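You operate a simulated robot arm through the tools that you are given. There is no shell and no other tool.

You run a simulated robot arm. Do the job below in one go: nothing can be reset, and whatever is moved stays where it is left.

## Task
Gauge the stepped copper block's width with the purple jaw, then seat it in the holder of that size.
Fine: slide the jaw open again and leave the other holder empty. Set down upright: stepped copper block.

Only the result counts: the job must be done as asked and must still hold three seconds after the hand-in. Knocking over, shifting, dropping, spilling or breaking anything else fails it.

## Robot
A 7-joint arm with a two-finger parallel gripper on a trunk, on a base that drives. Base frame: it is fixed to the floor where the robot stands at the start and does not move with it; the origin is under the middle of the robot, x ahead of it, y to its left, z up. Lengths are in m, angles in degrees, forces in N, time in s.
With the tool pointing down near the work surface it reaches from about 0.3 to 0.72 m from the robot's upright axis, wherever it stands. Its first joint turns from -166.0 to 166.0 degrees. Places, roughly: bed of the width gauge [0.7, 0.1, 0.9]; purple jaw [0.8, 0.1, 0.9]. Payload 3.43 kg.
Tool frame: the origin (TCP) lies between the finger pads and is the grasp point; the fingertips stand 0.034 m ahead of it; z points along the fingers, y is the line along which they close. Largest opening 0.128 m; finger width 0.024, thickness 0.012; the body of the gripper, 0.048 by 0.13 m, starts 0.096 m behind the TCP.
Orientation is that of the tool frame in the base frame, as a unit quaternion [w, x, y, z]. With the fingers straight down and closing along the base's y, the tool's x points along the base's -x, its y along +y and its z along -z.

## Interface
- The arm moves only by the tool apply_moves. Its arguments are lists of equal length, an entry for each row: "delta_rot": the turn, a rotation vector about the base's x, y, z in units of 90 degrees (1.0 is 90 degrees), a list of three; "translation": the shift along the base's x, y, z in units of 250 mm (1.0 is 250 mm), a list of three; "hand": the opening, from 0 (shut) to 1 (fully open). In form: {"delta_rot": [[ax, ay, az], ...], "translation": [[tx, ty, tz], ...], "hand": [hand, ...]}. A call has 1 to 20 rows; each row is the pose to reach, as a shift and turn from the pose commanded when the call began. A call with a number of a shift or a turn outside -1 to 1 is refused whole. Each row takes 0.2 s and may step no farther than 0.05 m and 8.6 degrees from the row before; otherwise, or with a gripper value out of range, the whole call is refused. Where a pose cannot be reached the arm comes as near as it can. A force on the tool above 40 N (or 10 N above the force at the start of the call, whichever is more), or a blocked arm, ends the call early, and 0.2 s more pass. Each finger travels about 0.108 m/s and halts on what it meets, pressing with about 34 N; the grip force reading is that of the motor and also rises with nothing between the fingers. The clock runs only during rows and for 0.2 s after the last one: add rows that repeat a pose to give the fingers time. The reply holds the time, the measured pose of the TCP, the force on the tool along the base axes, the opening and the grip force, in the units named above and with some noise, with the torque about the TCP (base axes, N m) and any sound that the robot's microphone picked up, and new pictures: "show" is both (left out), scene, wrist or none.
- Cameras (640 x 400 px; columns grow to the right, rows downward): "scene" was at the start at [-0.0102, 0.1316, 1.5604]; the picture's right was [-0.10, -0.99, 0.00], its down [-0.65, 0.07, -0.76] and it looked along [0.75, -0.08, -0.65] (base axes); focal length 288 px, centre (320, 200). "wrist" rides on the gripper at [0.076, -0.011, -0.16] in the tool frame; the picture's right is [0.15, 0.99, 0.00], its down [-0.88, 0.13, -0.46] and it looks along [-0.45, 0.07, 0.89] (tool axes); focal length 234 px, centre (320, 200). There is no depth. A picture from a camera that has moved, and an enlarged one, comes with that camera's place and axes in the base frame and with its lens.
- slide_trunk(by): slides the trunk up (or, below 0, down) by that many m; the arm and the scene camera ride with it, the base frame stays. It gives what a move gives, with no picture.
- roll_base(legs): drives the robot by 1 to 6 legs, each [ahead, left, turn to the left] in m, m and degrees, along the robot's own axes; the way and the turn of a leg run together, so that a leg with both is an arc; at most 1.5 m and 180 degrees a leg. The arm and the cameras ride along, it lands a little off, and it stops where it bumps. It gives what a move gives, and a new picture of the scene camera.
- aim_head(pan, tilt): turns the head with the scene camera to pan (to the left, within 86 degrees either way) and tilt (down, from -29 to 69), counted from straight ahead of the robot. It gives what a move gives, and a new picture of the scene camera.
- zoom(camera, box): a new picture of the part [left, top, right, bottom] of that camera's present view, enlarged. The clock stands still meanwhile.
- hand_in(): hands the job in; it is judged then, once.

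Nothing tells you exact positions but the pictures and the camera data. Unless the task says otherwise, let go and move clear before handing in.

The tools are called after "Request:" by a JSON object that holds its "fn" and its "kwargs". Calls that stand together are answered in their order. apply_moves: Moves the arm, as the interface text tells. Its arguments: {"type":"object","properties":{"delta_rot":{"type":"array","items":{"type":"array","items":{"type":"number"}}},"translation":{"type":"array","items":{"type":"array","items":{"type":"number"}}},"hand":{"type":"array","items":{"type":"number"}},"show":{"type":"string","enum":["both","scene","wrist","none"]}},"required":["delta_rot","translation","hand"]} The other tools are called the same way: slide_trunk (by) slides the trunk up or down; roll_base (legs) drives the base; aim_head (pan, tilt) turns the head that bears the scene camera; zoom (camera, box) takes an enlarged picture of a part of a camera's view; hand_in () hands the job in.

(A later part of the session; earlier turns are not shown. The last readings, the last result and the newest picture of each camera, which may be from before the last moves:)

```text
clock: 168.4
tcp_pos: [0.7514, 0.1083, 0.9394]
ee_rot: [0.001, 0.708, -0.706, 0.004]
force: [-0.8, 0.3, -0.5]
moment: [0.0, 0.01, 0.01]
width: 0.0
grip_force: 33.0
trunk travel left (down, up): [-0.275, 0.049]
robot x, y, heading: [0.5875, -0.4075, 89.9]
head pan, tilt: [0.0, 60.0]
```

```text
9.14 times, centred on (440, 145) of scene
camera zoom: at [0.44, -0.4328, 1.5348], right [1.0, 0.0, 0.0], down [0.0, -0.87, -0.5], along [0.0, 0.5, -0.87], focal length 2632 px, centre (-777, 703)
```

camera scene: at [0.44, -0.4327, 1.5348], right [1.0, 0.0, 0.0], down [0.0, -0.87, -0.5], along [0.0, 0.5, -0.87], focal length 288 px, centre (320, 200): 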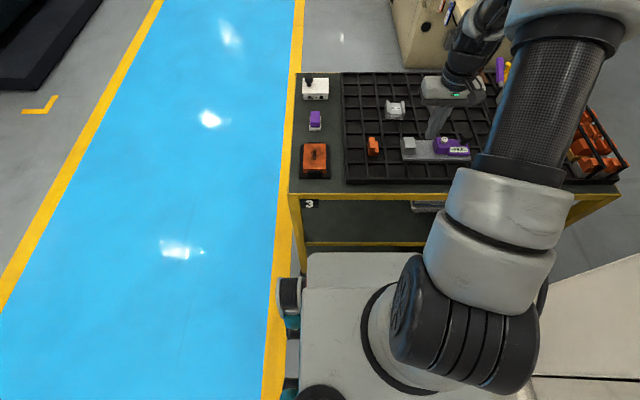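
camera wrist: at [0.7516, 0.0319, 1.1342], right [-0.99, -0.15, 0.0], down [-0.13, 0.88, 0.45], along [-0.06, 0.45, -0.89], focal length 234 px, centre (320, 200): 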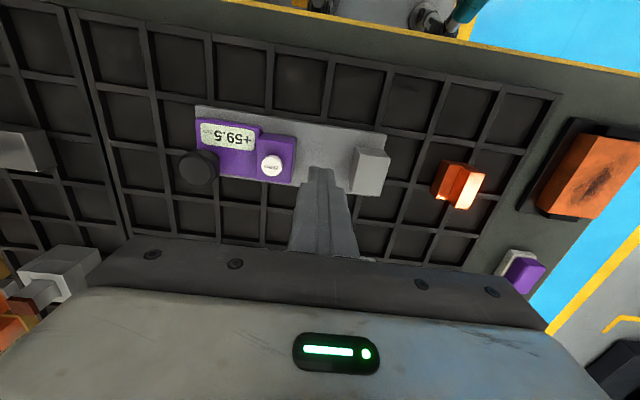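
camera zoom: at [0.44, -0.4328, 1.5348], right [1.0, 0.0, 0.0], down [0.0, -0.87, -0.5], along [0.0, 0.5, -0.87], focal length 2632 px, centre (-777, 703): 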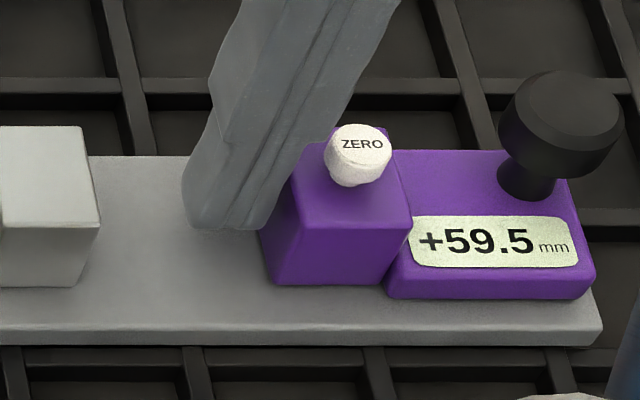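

Request:
{"fn": "apply_moves", "kwargs": {"delta_rot": [[0, 0, 0], [0, 0, 0]], "translation": [[0.002, 0, 0], [0.002, 0, 0]], "hand": [0, 0], "show": "none"}}

Request:
{"fn": "apply_moves", "kwargs": {"delta_rot": [[0, 0, 0], [0, 0, 0]], "translation": [[0.002, 0, 0], [0.002, 0, 0]], "hand": [0, 0], "show": "none"}}

Request:
{"fn": "zoom", "kwargs": {"camera": "scene", "box": [405, 125, 475, 165]}}

Request:
{"fn": "apply_moves", "kwargs": {"delta_rot": [[0, 0, 0], [0, 0, 0]], "translation": [[0.002, 0, 0], [0.002, 0, 0]], "hand": [0, 0], "show": "none"}}

Request:
{"fn": "apply_moves", "kwargs": {"delta_rot": [[0, 0, 0], [0, 0, 0]], "translation": [[0.002, 0, 0], [0.002, 0, 0]], "hand": [0, 0], "show": "none"}}

Request:
{"fn": "zoom", "kwargs": {"camera": "scene", "box": [405, 125, 475, 165]}}

```text
clock: 169.0
tcp_pos: [0.7507, 0.1075, 0.9376]
ee_rot: [0.001, 0.708, -0.706, 0.004]
force: [0.4, 0.5, -0.5]
moment: [-0.01, 0.01, 0.01]
width: 0.0005
grip_force: 33.6
trunk travel left (down, up): [-0.275, 0.049]
robot x, y, heading: [0.5846, -0.4038, 90.2]
head pan, tilt: [0.0, 60.0]
```

```text
clock: 169.6
tcp_pos: [0.7523, 0.1062, 0.9385]
ee_rot: [0.001, 0.708, -0.706, 0.003]
force: [0.5, 0.4, 0.6]
moment: [0.0, -0.02, 0.01]
width: 0.0
grip_force: 33.1
trunk travel left (down, up): [-0.275, 0.049]
robot x, y, heading: [0.5786, -0.4097, 90.4]
head pan, tilt: [0.0, 60.0]
```

```text
9.14 times, centred on (440, 145) of scene
camera zoom: at [0.44, -0.4328, 1.5348], right [1.0, 0.0, 0.0], down [0.0, -0.87, -0.5], along [0.0, 0.5, -0.87], focal length 2632 px, centre (-777, 703)
```

zoom: 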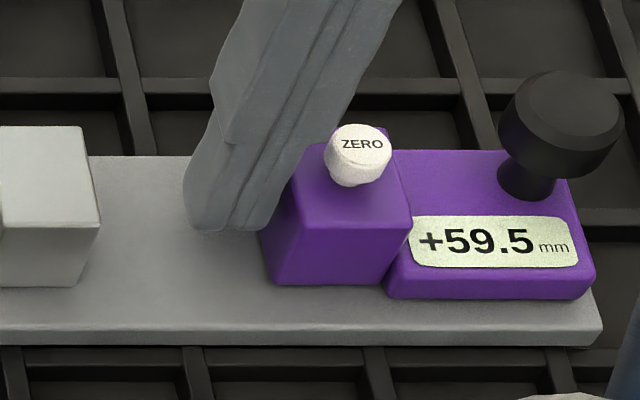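

```text
clock: 170.2
tcp_pos: [0.7523, 0.1072, 0.9384]
ee_rot: [0.001, 0.708, -0.706, 0.004]
force: [-0.4, 0.5, 0.5]
moment: [0.0, -0.01, 0.03]
width: 0.0001
grip_force: 33.2
trunk travel left (down, up): [-0.275, 0.049]
robot x, y, heading: [0.5866, -0.4109, 90.3]
head pan, tilt: [0.0, 60.0]
```

```text
clock: 170.8
tcp_pos: [0.7536, 0.107, 0.9388]
ee_rot: [0.001, 0.708, -0.706, 0.003]
force: [-0.1, -0.2, 0.0]
moment: [0.02, -0.01, 0.0]
width: 0.0005
grip_force: 32.6
trunk travel left (down, up): [-0.275, 0.049]
robot x, y, heading: [0.5839, -0.4062, 89.7]
head pan, tilt: [0.0, 60.0]
```

```text
9.14 times, centred on (440, 145) of scene
camera zoom: at [0.44, -0.4328, 1.5348], right [1.0, 0.0, 0.0], down [0.0, -0.87, -0.5], along [0.0, 0.5, -0.87], focal length 2632 px, centre (-777, 703)
```

zoom: 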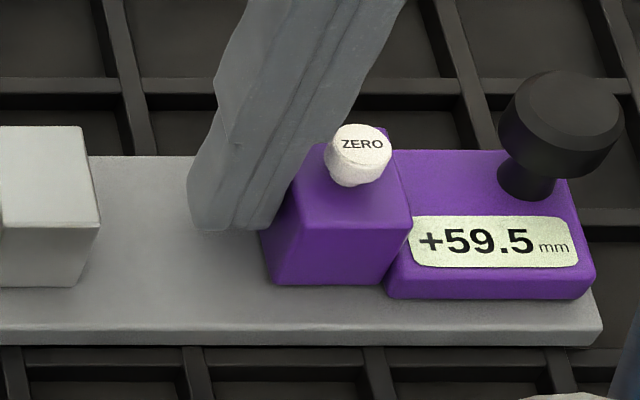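

Request:
{"fn": "apply_moves", "kwargs": {"delta_rot": [[0, 0, 0], [0, 0, 0]], "translation": [[0.002, 0, 0], [0.002, 0, 0]], "hand": [0, 0], "show": "none"}}

Request:
{"fn": "apply_moves", "kwargs": {"delta_rot": [[0, 0, 0], [0, 0, 0]], "translation": [[0.002, 0, 0], [0.002, 0, 0]], "hand": [0, 0], "show": "none"}}

Request:
{"fn": "zoom", "kwargs": {"camera": "scene", "box": [405, 125, 475, 165]}}

Request:
{"fn": "apply_moves", "kwargs": {"delta_rot": [[0, 0, 0], [0, 0, 0]], "translation": [[0.002, 0, 0], [0.002, 0, 0]], "hand": [0, 0], "show": "none"}}

Request:
{"fn": "apply_moves", "kwargs": {"delta_rot": [[0, 0, 0], [0, 0, 0]], "translation": [[0.002, 0, 0], [0.002, 0, 0]], "hand": [0, 0], "show": "none"}}

Request:
{"fn": "zoom", "kwargs": {"camera": "scene", "box": [405, 125, 475, 165]}}

```text
clock: 171.4
tcp_pos: [0.7529, 0.1083, 0.9392]
ee_rot: [0.001, 0.708, -0.706, 0.004]
force: [0.0, 0.0, -0.3]
moment: [0.02, 0.03, 0.01]
width: 0.0
grip_force: 33.1
trunk travel left (down, up): [-0.275, 0.049]
robot x, y, heading: [0.5858, -0.4081, 90.2]
head pan, tilt: [0.0, 60.0]
```

```text
clock: 172.0
tcp_pos: [0.7535, 0.1067, 0.9387]
ee_rot: [0.002, 0.708, -0.707, 0.004]
force: [0.8, -0.2, -0.7]
moment: [0.01, 0.0, -0.02]
width: 0.0
grip_force: 32.7
trunk travel left (down, up): [-0.275, 0.049]
robot x, y, heading: [0.5859, -0.412, 89.9]
head pan, tilt: [0.0, 60.0]
```

```text
9.14 times, centred on (440, 145) of scene
camera zoom: at [0.44, -0.4328, 1.5348], right [1.0, 0.0, 0.0], down [0.0, -0.87, -0.5], along [0.0, 0.5, -0.87], focal length 2632 px, centre (-777, 703)
```

zoom: 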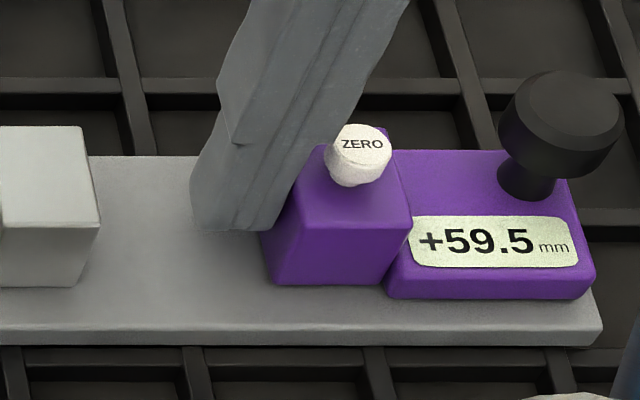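

```text
clock: 172.6
tcp_pos: [0.7553, 0.1064, 0.9379]
ee_rot: [0.001, 0.708, -0.707, 0.004]
force: [0.1, -0.4, 0.3]
moment: [0.01, 0.01, -0.03]
width: 0.0
grip_force: 33.4
trunk travel left (down, up): [-0.275, 0.049]
robot x, y, heading: [0.5861, -0.4092, 89.9]
head pan, tilt: [0.0, 60.0]
```

```text
clock: 173.2
tcp_pos: [0.7556, 0.1071, 0.9379]
ee_rot: [0.001, 0.708, -0.706, 0.003]
force: [0.1, -0.1, -0.8]
moment: [0.01, 0.0, 0.0]
width: 0.0
grip_force: 33.2
trunk travel left (down, up): [-0.275, 0.049]
robot x, y, heading: [0.5832, -0.4112, 90.1]
head pan, tilt: [0.0, 60.0]
```

```text
9.14 times, centred on (440, 145) of scene
camera zoom: at [0.44, -0.4328, 1.5348], right [1.0, 0.0, 0.0], down [0.0, -0.87, -0.5], along [0.0, 0.5, -0.87], focal length 2632 px, centre (-777, 703)
```

zoom: 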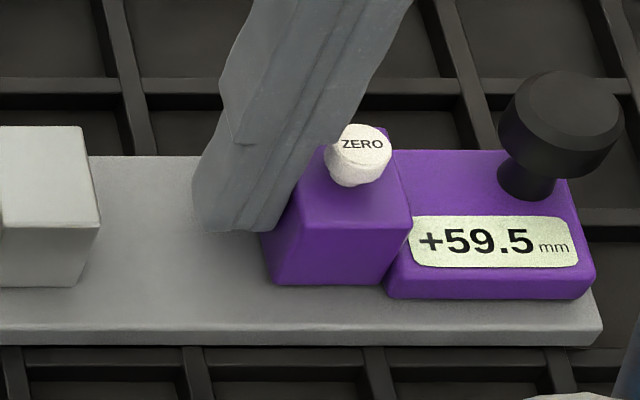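

Request:
{"fn": "apply_moves", "kwargs": {"delta_rot": [[0, 0, 0], [0, 0, 0], [0, 0, 0]], "translation": [[0.002, 0, 0], [0.004, 0, 0], [0.004, 0, 0]], "hand": [0, 0, 0], "show": "none"}}

Request:
{"fn": "zoom", "kwargs": {"camera": "scene", "box": [405, 125, 475, 165]}}

Request:
{"fn": "apply_moves", "kwargs": {"delta_rot": [[0, 0, 0], [0, 0, 0], [0, 0, 0]], "translation": [[0.002, 0, 0], [0.004, 0, 0], [0.004, 0, 0]], "hand": [0, 0, 0], "show": "wrist"}}

Request:
{"fn": "zoom", "kwargs": {"camera": "scene", "box": [405, 125, 475, 165]}}

Request:
{"fn": "zoom", "kwargs": {"camera": "wrist", "box": [260, 120, 380, 220]}}

```text
clock: 174.0
tcp_pos: [0.7558, 0.1074, 0.9397]
ee_rot: [0.001, 0.708, -0.707, 0.004]
force: [0.4, 1.3, -0.5]
moment: [0.01, 0.0, -0.01]
width: 0.0
grip_force: 32.6
trunk travel left (down, up): [-0.275, 0.049]
robot x, y, heading: [0.5842, -0.4083, 90.3]
head pan, tilt: [0.0, 60.0]
```

```text
9.14 times, centred on (440, 145) of scene
camera zoom: at [0.44, -0.4328, 1.5348], right [1.0, 0.0, 0.0], down [0.0, -0.87, -0.5], along [0.0, 0.5, -0.87], focal length 2632 px, centre (-777, 703)
```

zoom: 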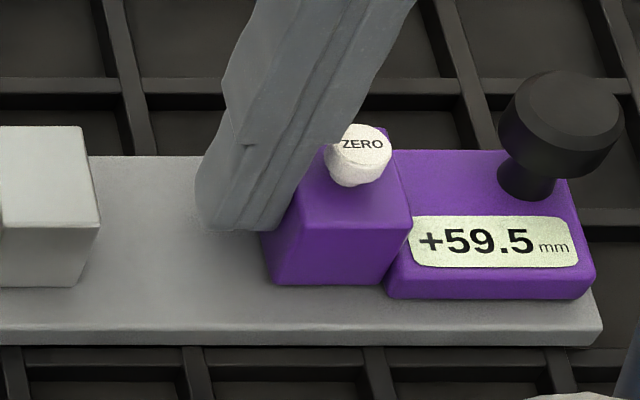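

```text
clock: 174.8
tcp_pos: [0.7566, 0.1074, 0.9374]
ee_rot: [0.001, 0.708, -0.706, 0.003]
force: [-1.0, 1.5, -0.5]
moment: [0.06, 0.08, -0.01]
width: 0.0
grip_force: 33.1
trunk travel left (down, up): [-0.275, 0.049]
robot x, y, heading: [0.5862, -0.4114, 90.3]
head pan, tilt: [0.0, 60.0]
camera wrist: at [0.768, 0.0322, 1.098], right [-0.99, -0.15, 0.0], down [-0.13, 0.88, 0.45], along [-0.07, 0.45, -0.89], focal length 234 px, centre (320, 200)
```

wrist: 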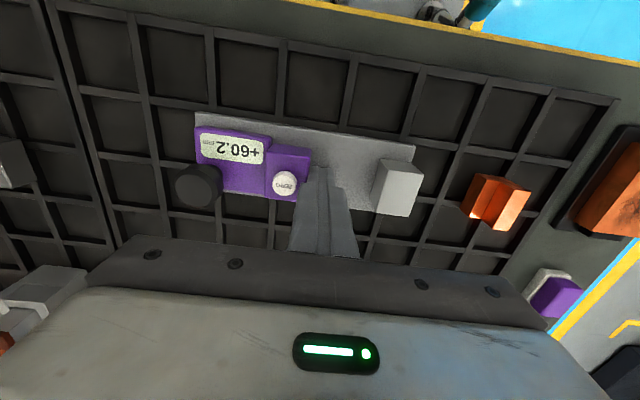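

```text
9.14 times, centred on (440, 145) of scene
camera zoom: at [0.4398, -0.4327, 1.5347], right [1.0, 0.0, 0.0], down [0.0, -0.87, -0.5], along [0.0, 0.5, -0.87], focal length 2632 px, centre (-777, 703)
```

zoom: 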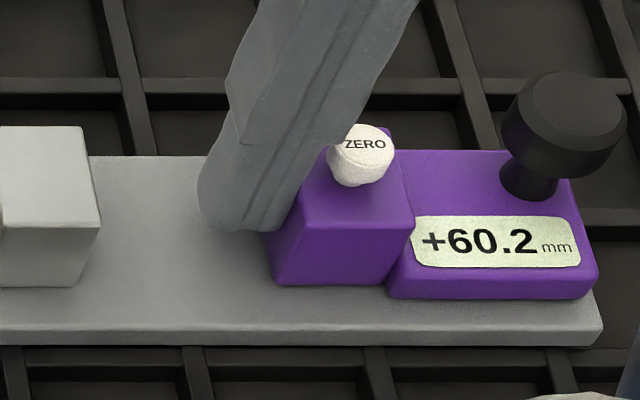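

```text
4.00 times, centred on (320, 170) of wrist
camera zoom: at [0.768, 0.0322, 1.098], right [-0.99, -0.15, 0.0], down [-0.13, 0.88, 0.45], along [-0.07, 0.45, -0.89], focal length 937 px, centre (320, 320)
```

zoom: 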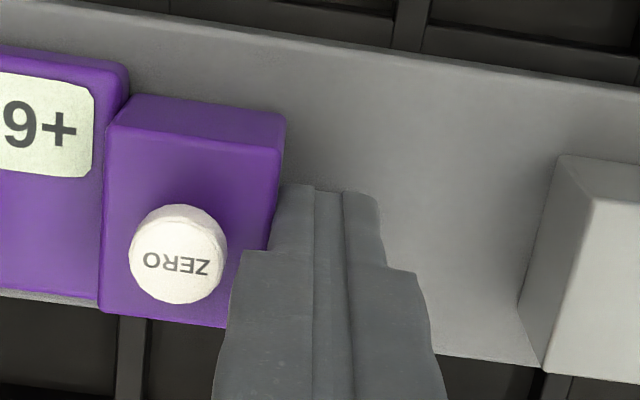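

The jaw face moved only at commanded +16.3 mm, so gap = 38.8 mm + finger thickness. To eliminate the finger thickness, I'll probe the block's two sides the same way: a span near 49.7 mm means the gauge is true (29), near 45.7 mm means a +2 error (27).

Request:
{"fn": "apply_moves", "kwargs": {"delta_rot": [[0, 0, 0], [0, 0, 0], [0, 0, 0], [0, 0, 0], [0, 0, 0], [0, 0, 0], [0, 0, 0], [0, 0, 0], [0, 0, 0], [0, 0, 0]], "translation": [[-0.015, 0, 0], [-0.015, 0, 0.15], [-0.015, 0, 0.3], [-0.16, 0, 0.34], [-0.33, 0, 0.34], [-0.5, 0, 0.34], [-0.66, 0, 0.34], [-0.788, 0, 0.34], [-0.788, 0.004, 0.2], [-0.788, 0.004, 0.2]], "hand": [0, 0, 0, 0, 0, 0, 0, 0, 0, 0], "show": "scene"}}

Request:
{"fn": "zoom", "kwargs": {"camera": "scene", "box": [340, 110, 420, 165]}}

```text
clock: 177.0
tcp_pos: [0.5591, 0.1106, 0.9872]
ee_rot: [0.001, 0.708, -0.707, 0.003]
force: [0.0, -0.2, -0.5]
moment: [-0.01, -0.02, 0.04]
width: 0.0
grip_force: 33.2
trunk travel left (down, up): [-0.275, 0.049]
robot x, y, heading: [0.5821, -0.4105, 90.1]
head pan, tilt: [0.0, 60.0]
camera scene: at [0.44, -0.4326, 1.5348], right [1.0, 0.0, 0.0], down [0.0, -0.87, -0.5], along [0.0, 0.5, -0.87], focal length 288 px, centre (320, 200)
```

scene: 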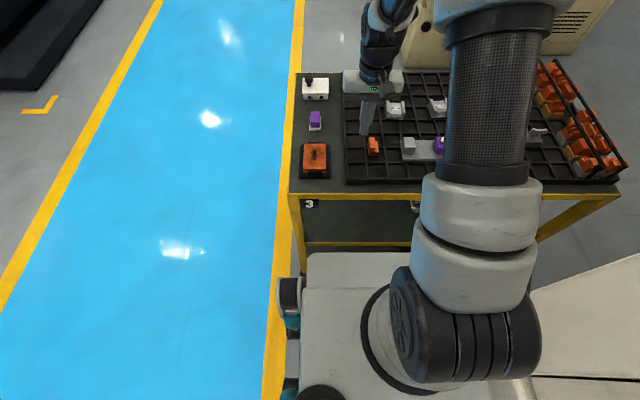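

```text
7.27 times, centred on (380, 138) of scene
camera zoom: at [0.44, -0.4326, 1.5348], right [1.0, 0.0, 0.0], down [0.0, -0.87, -0.5], along [0.0, 0.5, -0.87], focal length 2093 px, centre (-116, 654)
```

zoom: 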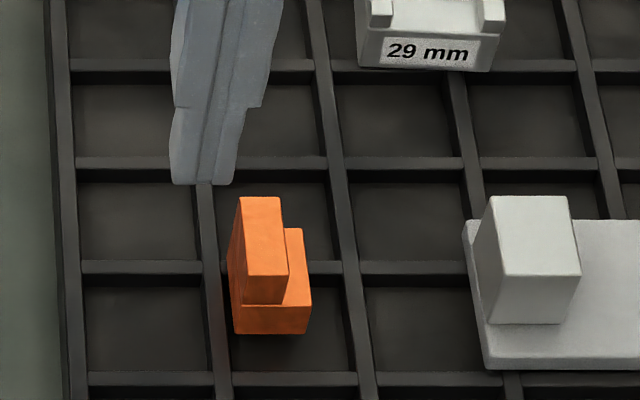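

Request:
{"fn": "apply_moves", "kwargs": {"delta_rot": [[0, 0, 0], [0, 0, 0], [0, 0, 0], [0, 0, 0], [0, 0, 0]], "translation": [[0, 0, -0.12], [0, 0, -0.207], [0.016, 0, -0.207], [0.028, 0, -0.207], [0.028, 0, -0.207]], "hand": [0, 0, 0, 0, 0], "show": "none"}}

Request:
{"fn": "zoom", "kwargs": {"camera": "scene", "box": [355, 130, 391, 160]}}

```text
clock: 178.2
tcp_pos: [0.5666, 0.1088, 0.938]
ee_rot: [0.001, 0.708, -0.706, 0.003]
force: [0.5, -0.2, 0.6]
moment: [0.05, 0.01, 0.03]
width: 0.0
grip_force: 33.2
trunk travel left (down, up): [-0.275, 0.049]
robot x, y, heading: [0.5795, -0.4073, 90.0]
head pan, tilt: [0.0, 60.0]
```

```text
13.33 times, centred on (373, 145) of scene
camera zoom: at [0.44, -0.4328, 1.5348], right [1.0, 0.0, 0.0], down [0.0, -0.87, -0.5], along [0.0, 0.5, -0.87], focal length 3838 px, centre (-387, 933)
```

zoom: 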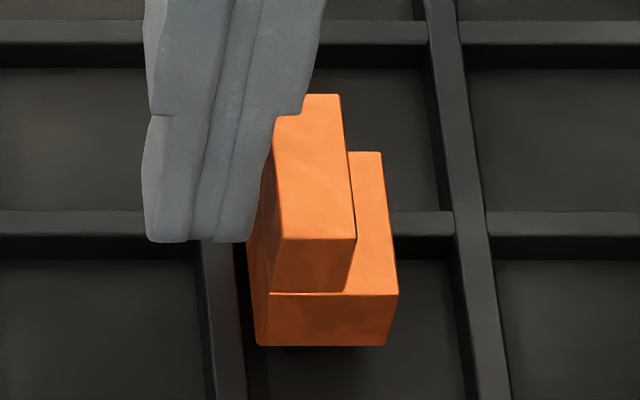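

Request:
{"fn": "apply_moves", "kwargs": {"delta_rot": [[0, 0, 0], [0, 0, 0]], "translation": [[0.006, 0, 0], [0.006, 0, 0]], "hand": [0, 0], "show": "none"}}

Request:
{"fn": "apply_moves", "kwargs": {"delta_rot": [[0, 0, 0], [0, 0, 0]], "translation": [[0.003, 0, 0], [0.003, 0, 0]], "hand": [0, 0], "show": "none"}}

Request:
{"fn": "zoom", "kwargs": {"camera": "scene", "box": [355, 130, 391, 160]}}

Request:
{"fn": "apply_moves", "kwargs": {"delta_rot": [[0, 0, 0], [0, 0, 0]], "translation": [[0.003, 0, 0], [0.003, 0, 0]], "hand": [0, 0], "show": "none"}}

Request:
{"fn": "apply_moves", "kwargs": {"delta_rot": [[0, 0, 0], [0, 0, 0]], "translation": [[0.003, 0, 0], [0.003, 0, 0]], "hand": [0, 0], "show": "none"}}

Request:
{"fn": "zoom", "kwargs": {"camera": "scene", "box": [355, 130, 391, 160]}}

```text
clock: 178.8
tcp_pos: [0.5686, 0.108, 0.9388]
ee_rot: [0.001, 0.708, -0.707, 0.003]
force: [-0.2, 0.4, 0.3]
moment: [-0.01, 0.0, -0.01]
width: 0.0
grip_force: 33.2
trunk travel left (down, up): [-0.275, 0.049]
robot x, y, heading: [0.5834, -0.4127, 90.2]
head pan, tilt: [0.0, 60.0]
```

```text
clock: 179.4
tcp_pos: [0.5696, 0.1074, 0.9382]
ee_rot: [0.0, 0.707, -0.707, 0.003]
force: [0.5, 0.4, 0.4]
moment: [0.04, 0.0, 0.01]
width: 0.0
grip_force: 33.4
trunk travel left (down, up): [-0.275, 0.049]
robot x, y, heading: [0.5809, -0.414, 90.0]
head pan, tilt: [0.0, 60.0]
```

```text
13.33 times, centred on (373, 145) of scene
camera zoom: at [0.44, -0.4328, 1.5348], right [1.0, 0.0, 0.0], down [0.0, -0.87, -0.5], along [0.0, 0.5, -0.87], focal length 3838 px, centre (-387, 933)
```

zoom: 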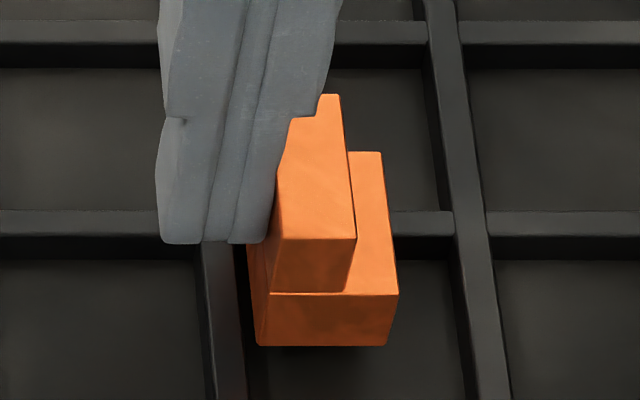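

```text
clock: 180.0
tcp_pos: [0.572, 0.1084, 0.9382]
ee_rot: [0.001, 0.708, -0.706, 0.003]
force: [-0.2, 0.8, 0.6]
moment: [0.03, 0.03, 0.01]
width: 0.0
grip_force: 32.6
trunk travel left (down, up): [-0.275, 0.049]
robot x, y, heading: [0.582, -0.4115, 89.7]
head pan, tilt: [0.0, 60.0]
```

```text
clock: 180.6
tcp_pos: [0.5712, 0.1084, 0.9375]
ee_rot: [0.001, 0.708, -0.706, 0.003]
force: [-1.8, -0.2, 1.4]
moment: [-0.04, 0.04, -0.01]
width: 0.0
grip_force: 32.9
trunk travel left (down, up): [-0.275, 0.049]
robot x, y, heading: [0.5822, -0.4088, 89.9]
head pan, tilt: [0.0, 60.0]
```

```text
13.33 times, centred on (373, 145) of scene
camera zoom: at [0.4398, -0.4329, 1.5348], right [1.0, 0.0, 0.0], down [0.0, -0.87, -0.5], along [0.0, 0.5, -0.87], focal length 3838 px, centre (-387, 933)
```

zoom: 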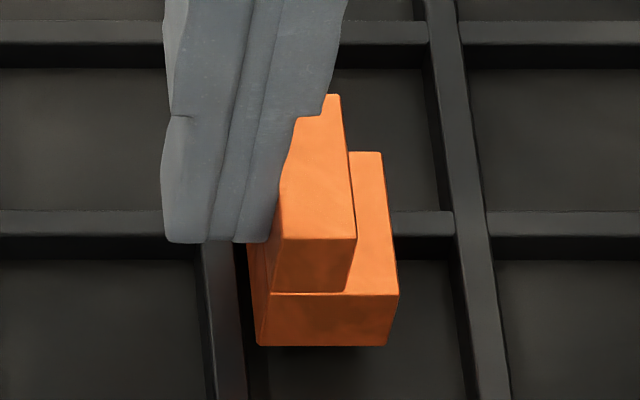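

Left-side contact at −169.5. Now the right side of the block: lift over and approach from +x.

Request:
{"fn": "apply_moves", "kwargs": {"delta_rot": [[0, 0, 0], [0, 0, 0], [0, 0, 0], [0, 0, 0], [0, 0, 0], [0, 0, 0], [0, 0, 0], [0, 0, 0], [0, 0, 0], [0, 0, 0]], "translation": [[-0.012, 0, 0], [-0.012, 0, 0.12], [-0.012, 0, 0.26], [0.12, 0, 0.26], [0.237, 0, 0.26], [0.237, 0, 0.12], [0.237, 0, 0], [0.237, 0, -0.05], [0.225, 0, -0.05], [0.225, 0, -0.05]], "hand": [0, 0, 0, 0, 0, 0, 0, 0, 0, 0], "show": "none"}}

Request:
{"fn": "zoom", "kwargs": {"camera": "scene", "box": [360, 130, 396, 160]}}

```text
clock: 182.8
tcp_pos: [0.6272, 0.1077, 0.9246]
ee_rot: [0.0, 0.707, -0.707, 0.003]
force: [0.0, 0.2, 0.5]
moment: [0.01, -0.04, -0.01]
width: 0.0
grip_force: 32.8
trunk travel left (down, up): [-0.275, 0.049]
robot x, y, heading: [0.5867, -0.4087, 90.0]
head pan, tilt: [0.0, 60.0]
```

```text
13.33 times, centred on (378, 145) of scene
camera zoom: at [0.4399, -0.4328, 1.5348], right [1.0, 0.0, 0.0], down [0.0, -0.87, -0.5], along [0.0, 0.5, -0.87], focal length 3838 px, centre (-453, 933)
```

zoom: 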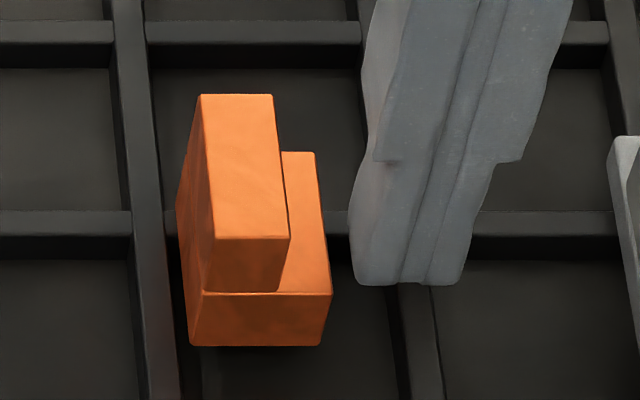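

Request:
{"fn": "apply_moves", "kwargs": {"delta_rot": [[0, 0, 0], [0, 0, 0], [0, 0, 0]], "translation": [[-0.012, 0, 0], [-0.022, 0, 0], [-0.022, 0, 0]], "hand": [0, 0, 0], "show": "none"}}

Request:
{"fn": "apply_moves", "kwargs": {"delta_rot": [[0, 0, 0], [0, 0, 0]], "translation": [[-0.003, 0, 0], [-0.003, 0, 0]], "hand": [0, 0], "show": "none"}}

Request:
{"fn": "apply_moves", "kwargs": {"delta_rot": [[0, 0, 0], [0, 0, 0]], "translation": [[-0.003, 0, 0], [-0.003, 0, 0]], "hand": [0, 0], "show": "none"}}

Request:
{"fn": "zoom", "kwargs": {"camera": "scene", "box": [360, 130, 396, 160]}}

Request:
{"fn": "apply_moves", "kwargs": {"delta_rot": [[0, 0, 0], [0, 0, 0]], "translation": [[-0.003, 0, 0], [-0.003, 0, 0]], "hand": [0, 0], "show": "none"}}

Request:
{"fn": "apply_moves", "kwargs": {"delta_rot": [[0, 0, 0], [0, 0, 0]], "translation": [[-0.003, 0, 0], [-0.003, 0, 0]], "hand": [0, 0], "show": "none"}}

Request:
{"fn": "zoom", "kwargs": {"camera": "scene", "box": [360, 130, 396, 160]}}

```text
clock: 183.6
tcp_pos: [0.6221, 0.1086, 0.9244]
ee_rot: [0.001, 0.707, -0.707, 0.003]
force: [0.5, -0.2, -0.2]
moment: [0.03, 0.0, 0.02]
width: 0.0
grip_force: 32.9
trunk travel left (down, up): [-0.275, 0.049]
robot x, y, heading: [0.5846, -0.4116, 90.0]
head pan, tilt: [0.0, 60.0]
```

```text
clock: 184.2
tcp_pos: [0.6204, 0.1067, 0.9256]
ee_rot: [0.001, 0.708, -0.706, 0.003]
force: [0.4, 0.5, -0.8]
moment: [-0.02, -0.01, -0.01]
width: 0.0
grip_force: 33.2
trunk travel left (down, up): [-0.275, 0.049]
robot x, y, heading: [0.5827, -0.4113, 90.0]
head pan, tilt: [0.0, 60.0]
```

```text
clock: 184.8
tcp_pos: [0.6201, 0.1093, 0.9242]
ee_rot: [0.001, 0.707, -0.707, 0.004]
force: [-0.5, -0.7, 0.4]
moment: [0.0, 0.0, 0.02]
width: 0.0
grip_force: 33.2
trunk travel left (down, up): [-0.275, 0.049]
robot x, y, heading: [0.5851, -0.4093, 90.3]
head pan, tilt: [0.0, 60.0]
```

```text
13.33 times, centred on (378, 145) of scene
camera zoom: at [0.44, -0.4328, 1.5348], right [1.0, 0.0, 0.0], down [0.0, -0.87, -0.5], along [0.0, 0.5, -0.87], focal length 3838 px, centre (-453, 933)
```

zoom: 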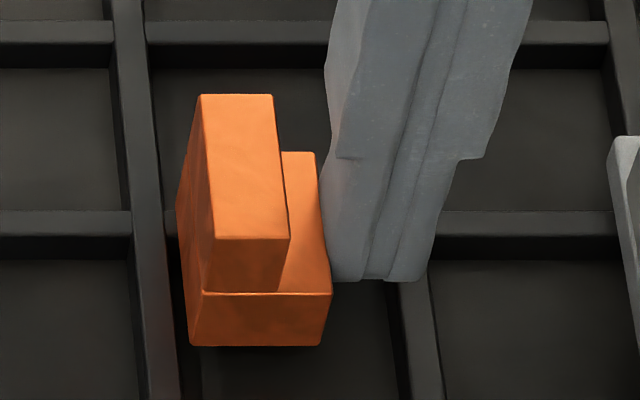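

```text
clock: 185.4
tcp_pos: [0.6201, 0.109, 0.9253]
ee_rot: [0.001, 0.708, -0.706, 0.005]
force: [0.5, -1.4, -0.4]
moment: [0.0, -0.03, 0.03]
width: 0.0
grip_force: 33.3
trunk travel left (down, up): [-0.275, 0.049]
robot x, y, heading: [0.585, -0.4091, 90.2]
head pan, tilt: [0.0, 60.0]
```

```text
clock: 186.0
tcp_pos: [0.6184, 0.1087, 0.9249]
ee_rot: [0.0, -0.707, 0.707, -0.003]
force: [2.6, 0.0, 0.8]
moment: [0.01, 0.0, -0.01]
width: 0.0
grip_force: 32.7
trunk travel left (down, up): [-0.275, 0.049]
robot x, y, heading: [0.5873, -0.4135, 90.3]
head pan, tilt: [0.0, 60.0]
```

```text
13.33 times, centred on (378, 145) of scene
camera zoom: at [0.4401, -0.4329, 1.5348], right [1.0, 0.0, 0.0], down [0.0, -0.87, -0.5], along [0.0, 0.5, -0.87], focal length 3838 px, centre (-453, 933)
```

zoom: 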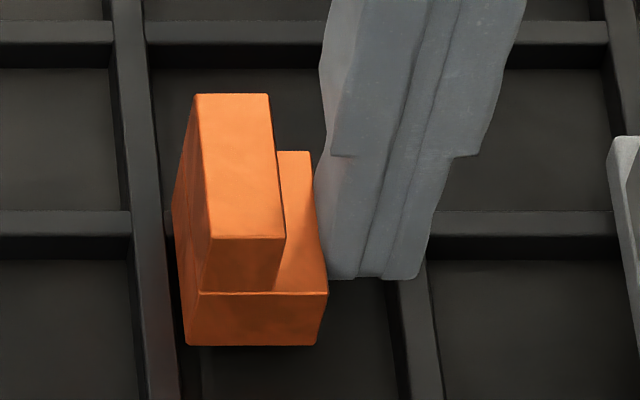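

Span = 49.0 mm, which matches a true gauge (49.4 expected) and rules out a +2 error, so the block is 29 mm and goes in the 29 mm holder. I'll rise, open, and turn the tool back to y-closing.

Request:
{"fn": "apply_moves", "kwargs": {"delta_rot": [[0, 0, 0], [0, 0, 0], [0, 0, 0], [0, 0, 0], [0, 0, 0], [0, 0, 0], [0, 0, 0]], "translation": [[0.012, 0, 0], [0.012, 0, 0.12], [0.012, 0, 0.28], [0.012, 0, 0.42], [-0.09, 0, 0.42], [-0.09, 0, 0.42], [-0.09, 0, 0.42]], "hand": [0, 0, 0, 0.1, 0.3, 0.5, 0.5], "show": "none"}}

Request:
{"fn": "apply_moves", "kwargs": {"delta_rot": [[0, 0, -0.09], [0, 0, -0.18], [0, 0, -0.27], [0, 0, -0.36], [0, 0, -0.45], [0, 0, -0.54], [0, 0, -0.63], [0, 0, -0.72], [0, 0, -0.81], [0, 0, -0.9], [0, 0, -0.96], [0, 0, -1.0], [0, 0, -1.0]], "translation": [[0, 0, 0], [0, 0, 0], [0, 0, 0], [0, 0, 0], [0, 0, 0], [0, 0, 0], [0, 0, 0], [0, 0, 0], [0, 0, 0], [0, 0, 0], [0, 0, 0], [0, 0, 0], [0, 0, 0]], "hand": [0.5, 0.5, 0.5, 0.5, 0.5, 0.5, 0.5, 0.5, 0.5, 0.5, 0.5, 0.5, 0.5]}}

Request:
{"fn": "zoom", "kwargs": {"camera": "wrist", "box": [260, 80, 380, 210]}}

Request:
{"fn": "zoom", "kwargs": {"camera": "scene", "box": [340, 110, 420, 165]}}

```text
clock: 187.6
tcp_pos: [0.5965, 0.1095, 1.0299]
ee_rot: [0.001, 0.708, -0.706, 0.003]
force: [-0.6, 0.1, 0.5]
moment: [-0.01, 0.04, -0.01]
width: 0.0637
grip_force: 0.1
trunk travel left (down, up): [-0.275, 0.049]
robot x, y, heading: [0.5855, -0.408, 89.9]
head pan, tilt: [0.0, 60.0]
```

```text
clock: 190.4
tcp_pos: [0.5964, 0.108, 1.031]
ee_rot: [-0.003, 0.001, 1.0, -0.001]
force: [-0.2, 0.8, 1.1]
moment: [0.01, 0.0, 0.04]
width: 0.064
grip_force: 0.1
trunk travel left (down, up): [-0.275, 0.049]
robot x, y, heading: [0.5806, -0.4096, 90.0]
head pan, tilt: [0.0, 60.0]
camera scene: at [0.44, -0.4328, 1.5348], right [1.0, 0.0, 0.0], down [0.0, -0.87, -0.5], along [0.0, 0.5, -0.87], focal length 288 px, centre (320, 200)
camera wrist: at [0.5218, 0.0969, 1.1895], right [-0.15, 0.99, 0.0], down [0.88, 0.13, 0.45], along [0.45, 0.06, -0.89], focal length 234 px, centre (320, 200)
```

scene: 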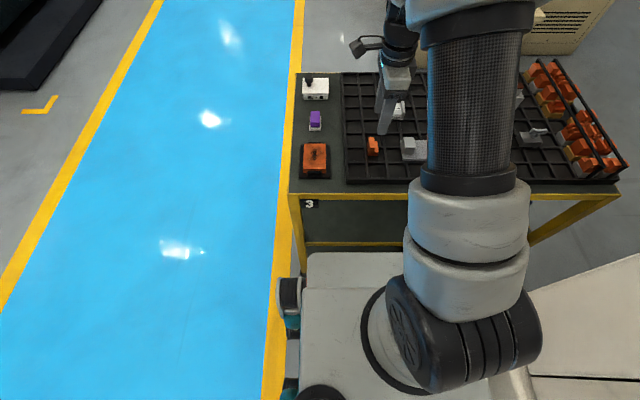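
wrist: 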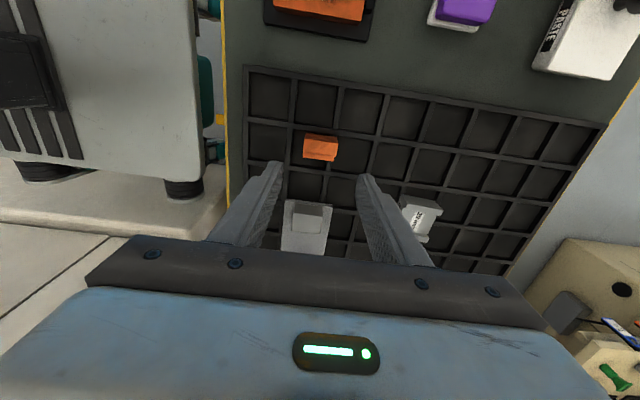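

```text
3.08 times, centred on (320, 145) of wrist
camera zoom: at [0.5218, 0.0969, 1.1895], right [-0.15, 0.99, 0.0], down [0.88, 0.13, 0.45], along [0.45, 0.06, -0.89], focal length 720 px, centre (320, 369)
```

zoom: 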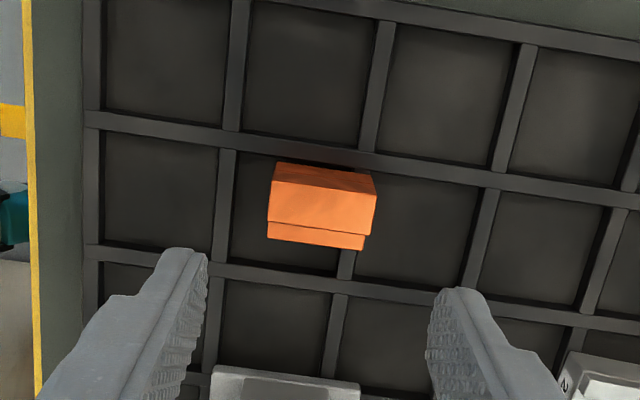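

```text
7.27 times, centred on (380, 138) of scene
camera zoom: at [0.44, -0.4328, 1.5348], right [1.0, 0.0, 0.0], down [0.0, -0.87, -0.5], along [0.0, 0.5, -0.87], focal length 2093 px, centre (-116, 654)
```

zoom: 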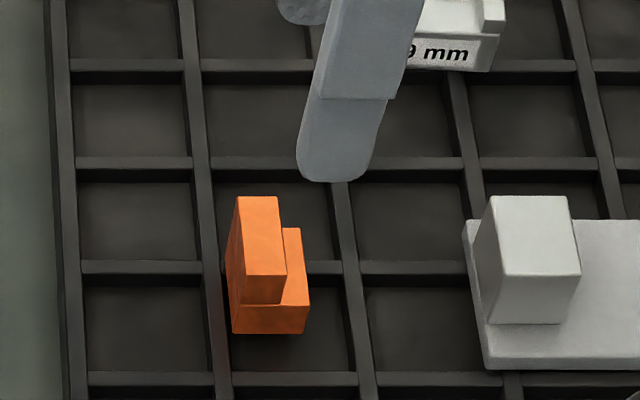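

Request:
{"fn": "apply_moves", "kwargs": {"delta_rot": [[0, 0, 0], [0, 0, 0], [0, 0, 0], [0, 0, 0], [0, 0, 0], [0, 0, 0], [0, 0, 0], [0, 0, 0], [0, 0, 0], [0, 0, 0]], "translation": [[-0.01, 0, -0.15], [-0.01, 0, -0.3], [-0.01, 0, -0.38], [-0.01, 0, -0.412], [-0.01, 0, -0.412], [-0.01, 0, -0.412], [-0.01, 0, -0.412], [-0.01, 0, -0.412], [-0.01, 0, -0.412], [-0.01, 0, -0.412]], "hand": [0.5, 0.5, 0.5, 0.5, 0.5, 0.4, 0.35, 0.25, 0.25, 0.25], "show": "wrist"}}

Request:
{"fn": "zoom", "kwargs": {"camera": "wrist", "box": [260, 120, 380, 230]}}

```text
clock: 192.6
tcp_pos: [0.5938, 0.108, 0.9258]
ee_rot: [-0.003, -0.001, 1.0, -0.002]
force: [0.2, -0.8, -0.7]
moment: [0.02, -0.04, 0.01]
width: 0.0395
grip_force: 34.4
trunk travel left (down, up): [-0.275, 0.049]
robot x, y, heading: [0.5826, -0.4112, 89.9]
head pan, tilt: [0.0, 60.0]
camera wrist: at [0.5195, 0.0963, 1.0864], right [-0.15, 0.99, 0.0], down [0.88, 0.13, 0.45], along [0.45, 0.06, -0.89], focal length 234 px, centre (320, 200)
```

wrist: 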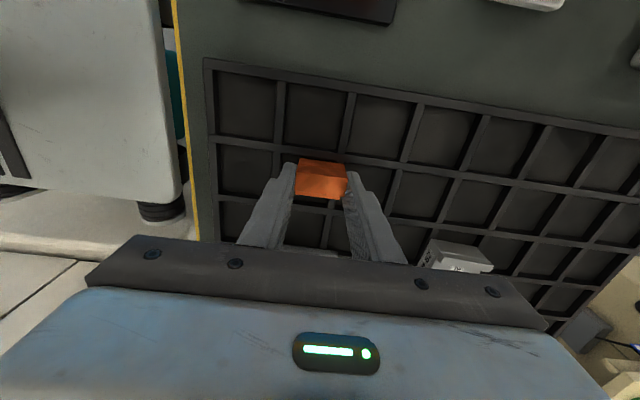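

```text
3.64 times, centred on (320, 175) of wrist
camera zoom: at [0.5195, 0.0963, 1.0864], right [-0.15, 0.99, 0.0], down [0.88, 0.13, 0.45], along [0.45, 0.06, -0.89], focal length 852 px, centre (320, 291)
```

zoom: 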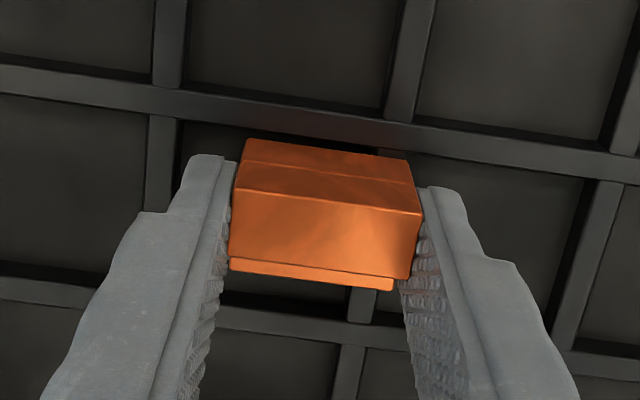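

Block gripped and centred. Carry it over the 29 mm holder, turning about −4.8° to match its yaw.

Request:
{"fn": "apply_moves", "kwargs": {"delta_rot": [[0, 0, 0], [0, 0, 0], [0, 0, 0], [0, 0, -0.02], [0, 0, -0.04], [0, 0, -0.053], [0, 0, -0.053], [0, 0, -0.053], [0, 0, -0.053]], "translation": [[0, 0, 0.12], [0, 0, 0.28], [0, 0, 0.42], [0.08, 0.15, 0.42], [0.16, 0.3, 0.42], [0.24, 0.45, 0.42], [0.31, 0.59, 0.42], [0.326, 0.616, 0.38], [0.326, 0.616, 0.38]], "hand": [0.25, 0.25, 0.25, 0.25, 0.25, 0.25, 0.25, 0.25, 0.25]}}

Request:
{"fn": "zoom", "kwargs": {"camera": "wrist", "box": [240, 80, 400, 230]}}

Request:
{"fn": "zoom", "kwargs": {"camera": "scene", "box": [350, 70, 450, 130]}}

```text
clock: 194.6
tcp_pos: [0.6767, 0.2629, 1.0227]
ee_rot: [-0.003, 0.042, 0.999, -0.002]
force: [0.1, 0.0, -3.6]
moment: [0.0, 0.0, 0.01]
width: 0.0396
grip_force: 33.8
trunk travel left (down, up): [-0.275, 0.049]
robot x, y, heading: [0.5829, -0.4049, 90.0]
head pan, tilt: [0.0, 60.0]
camera scene: at [0.44, -0.4326, 1.5348], right [1.0, 0.0, 0.0], down [0.0, -0.87, -0.5], along [0.0, 0.5, -0.87], focal length 288 px, centre (320, 200)
camera wrist: at [0.6011, 0.2578, 1.1825], right [-0.07, 1.0, 0.0], down [0.89, 0.06, 0.45], along [0.45, 0.03, -0.89], focal length 234 px, centre (320, 200)
```

scene: 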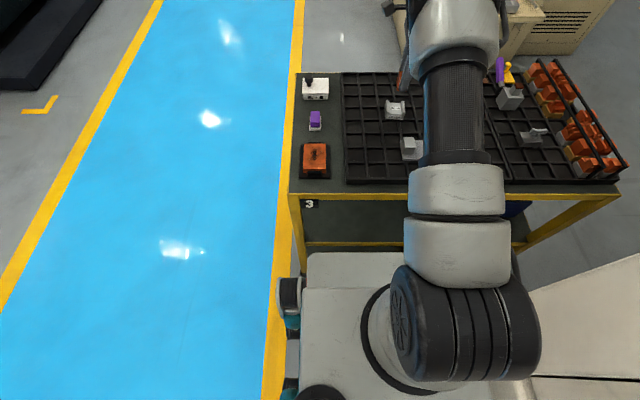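
wrist: 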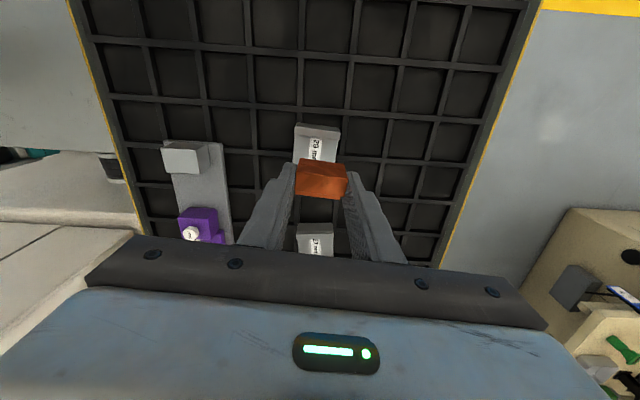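

```text
2.67 times, centred on (320, 155) of wrist
camera zoom: at [0.6011, 0.2578, 1.1825], right [-0.07, 1.0, 0.0], down [0.89, 0.06, 0.45], along [0.45, 0.03, -0.89], focal length 624 px, centre (320, 320)
```

zoom: 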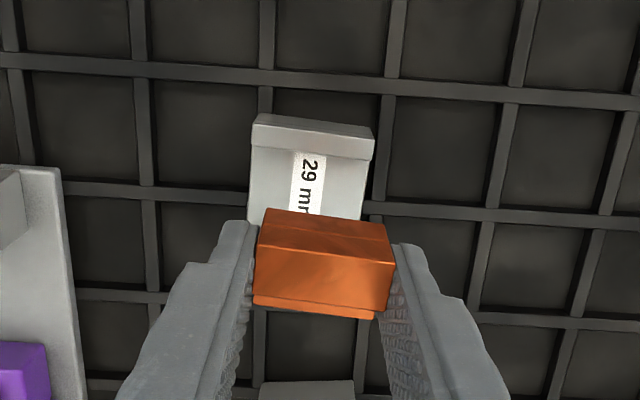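

```text
6.40 times, centred on (400, 100) of scene
camera zoom: at [0.44, -0.4326, 1.5348], right [1.0, 0.0, 0.0], down [0.0, -0.87, -0.5], along [0.0, 0.5, -0.87], focal length 1842 px, centre (-192, 840)
```

zoom: 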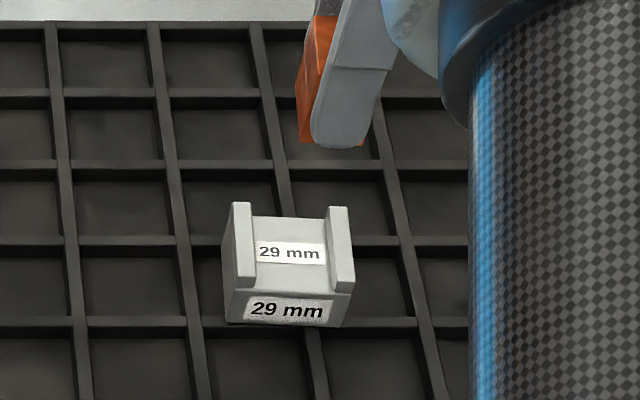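

Yaw matches well. Small shift (−1.5 mm x, −3 mm y) and lower to just above the holder floor to check.

Request:
{"fn": "apply_moves", "kwargs": {"delta_rot": [[0, 0, 0], [0, 0, 0], [0, 0, 0], [0, 0, 0]], "translation": [[-0.006, -0.012, -0.08], [-0.006, -0.012, -0.17], [-0.006, -0.012, -0.23], [-0.006, -0.012, -0.23]], "hand": [0.25, 0.25, 0.25, 0.25]}}

Request:
{"fn": "zoom", "kwargs": {"camera": "wrist", "box": [260, 110, 380, 230]}}

Request:
{"fn": "zoom", "kwargs": {"camera": "scene", "box": [370, 80, 430, 125]}}

```text
clock: 195.6
tcp_pos: [0.6744, 0.2584, 0.9645]
ee_rot: [-0.003, 0.041, 0.999, -0.002]
force: [0.4, 0.4, -3.1]
moment: [0.02, -0.02, 0.02]
width: 0.0395
grip_force: 34.2
trunk travel left (down, up): [-0.275, 0.049]
robot x, y, heading: [0.5838, -0.4076, 90.2]
head pan, tilt: [0.0, 60.0]
camera scene: at [0.44, -0.4325, 1.5348], right [1.0, 0.0, 0.0], down [0.0, -0.87, -0.5], along [0.0, 0.5, -0.87], focal length 288 px, centre (320, 200)
camera wrist: at [0.5989, 0.2543, 1.1247], right [-0.07, 1.0, 0.0], down [0.89, 0.06, 0.45], along [0.45, 0.03, -0.89], focal length 234 px, centre (320, 200)
```

scene: 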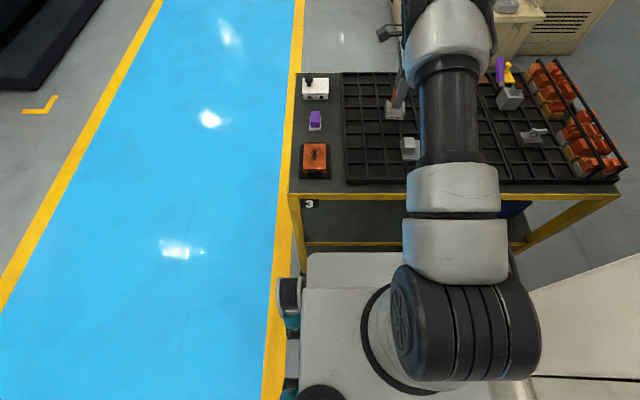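
wrist: 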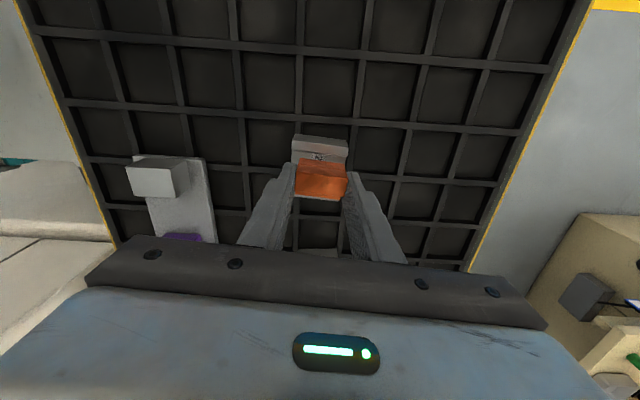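

```text
3.33 times, centred on (320, 170) of wrist
camera zoom: at [0.5989, 0.2543, 1.1247], right [-0.07, 1.0, 0.0], down [0.89, 0.06, 0.45], along [0.45, 0.03, -0.89], focal length 781 px, centre (320, 300)
```

zoom: 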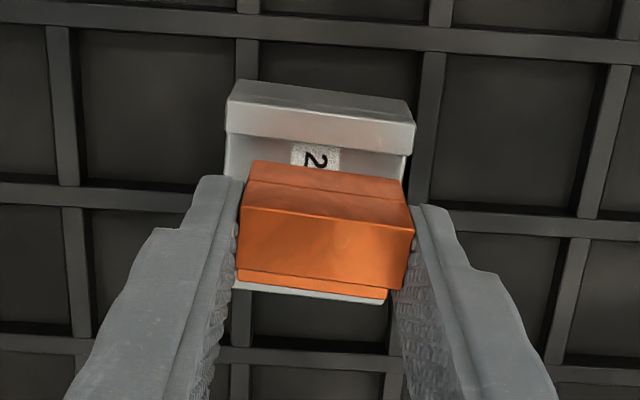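

```text
8.89 times, centred on (400, 102) of scene
camera zoom: at [0.44, -0.4325, 1.5348], right [1.0, 0.0, 0.0], down [0.0, -0.87, -0.5], along [0.0, 0.5, -0.87], focal length 2559 px, centre (-391, 1067)
```

zoom: 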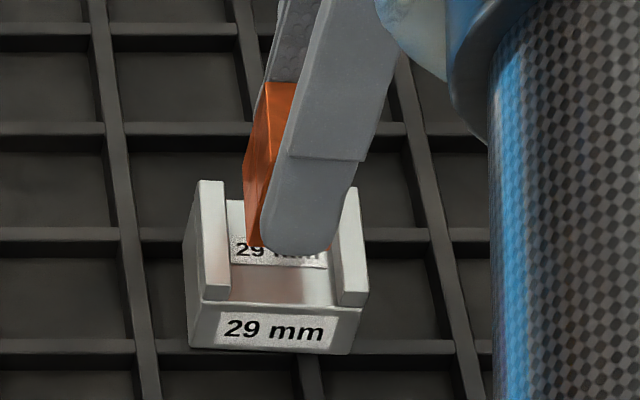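

Block is centred in the slot (≈3 mm and 4–5 mm clearances). Lowering in fine steps to contact.

Request:
{"fn": "apply_moves", "kwargs": {"delta_rot": [[0, 0, 0], [0, 0, 0], [0, 0, 0], [0, 0, 0]], "translation": [[0.002, -0.004, -0.03], [0.002, -0.006, -0.055], [0.002, -0.006, -0.066], [0.002, -0.006, -0.066]], "hand": [0.25, 0.25, 0.25, 0.25], "show": "none"}}

Request:
{"fn": "apply_moves", "kwargs": {"delta_rot": [[0, 0, 0], [0, 0, 0]], "translation": [[0, 0, -0.004], [0, 0, -0.004]], "hand": [0.25, 0.25], "show": "none"}}

Request:
{"fn": "zoom", "kwargs": {"camera": "scene", "box": [370, 80, 430, 125]}}

```text
clock: 196.6
tcp_pos: [0.6752, 0.2565, 0.9498]
ee_rot: [-0.004, 0.041, 0.999, 0.0]
force: [-1.1, -1.4, 0.5]
moment: [0.04, 0.01, 0.01]
width: 0.0396
grip_force: 33.8
trunk travel left (down, up): [-0.275, 0.049]
robot x, y, heading: [0.5862, -0.4098, 90.1]
head pan, tilt: [0.0, 60.0]
```

```text
clock: 197.2
tcp_pos: [0.6744, 0.257, 0.9473]
ee_rot: [-0.002, 0.041, 0.999, 0.0]
force: [-1.1, -2.4, 10.6]
moment: [-0.11, 0.04, 0.03]
width: 0.0399
grip_force: 33.6
trunk travel left (down, up): [-0.275, 0.049]
robot x, y, heading: [0.5836, -0.4119, 90.0]
head pan, tilt: [0.0, 60.0]
```

```text
8.89 times, centred on (400, 102) of scene
camera zoom: at [0.4398, -0.434, 1.5349], right [1.0, 0.0, 0.0], down [0.0, -0.87, -0.5], along [0.0, 0.5, -0.87], focal length 2559 px, centre (-391, 1067)
```

zoom: 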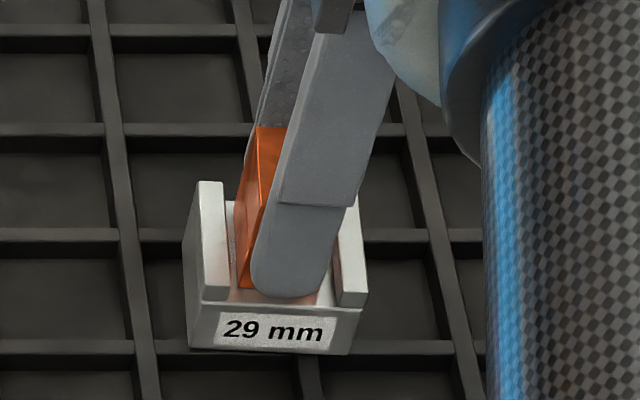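

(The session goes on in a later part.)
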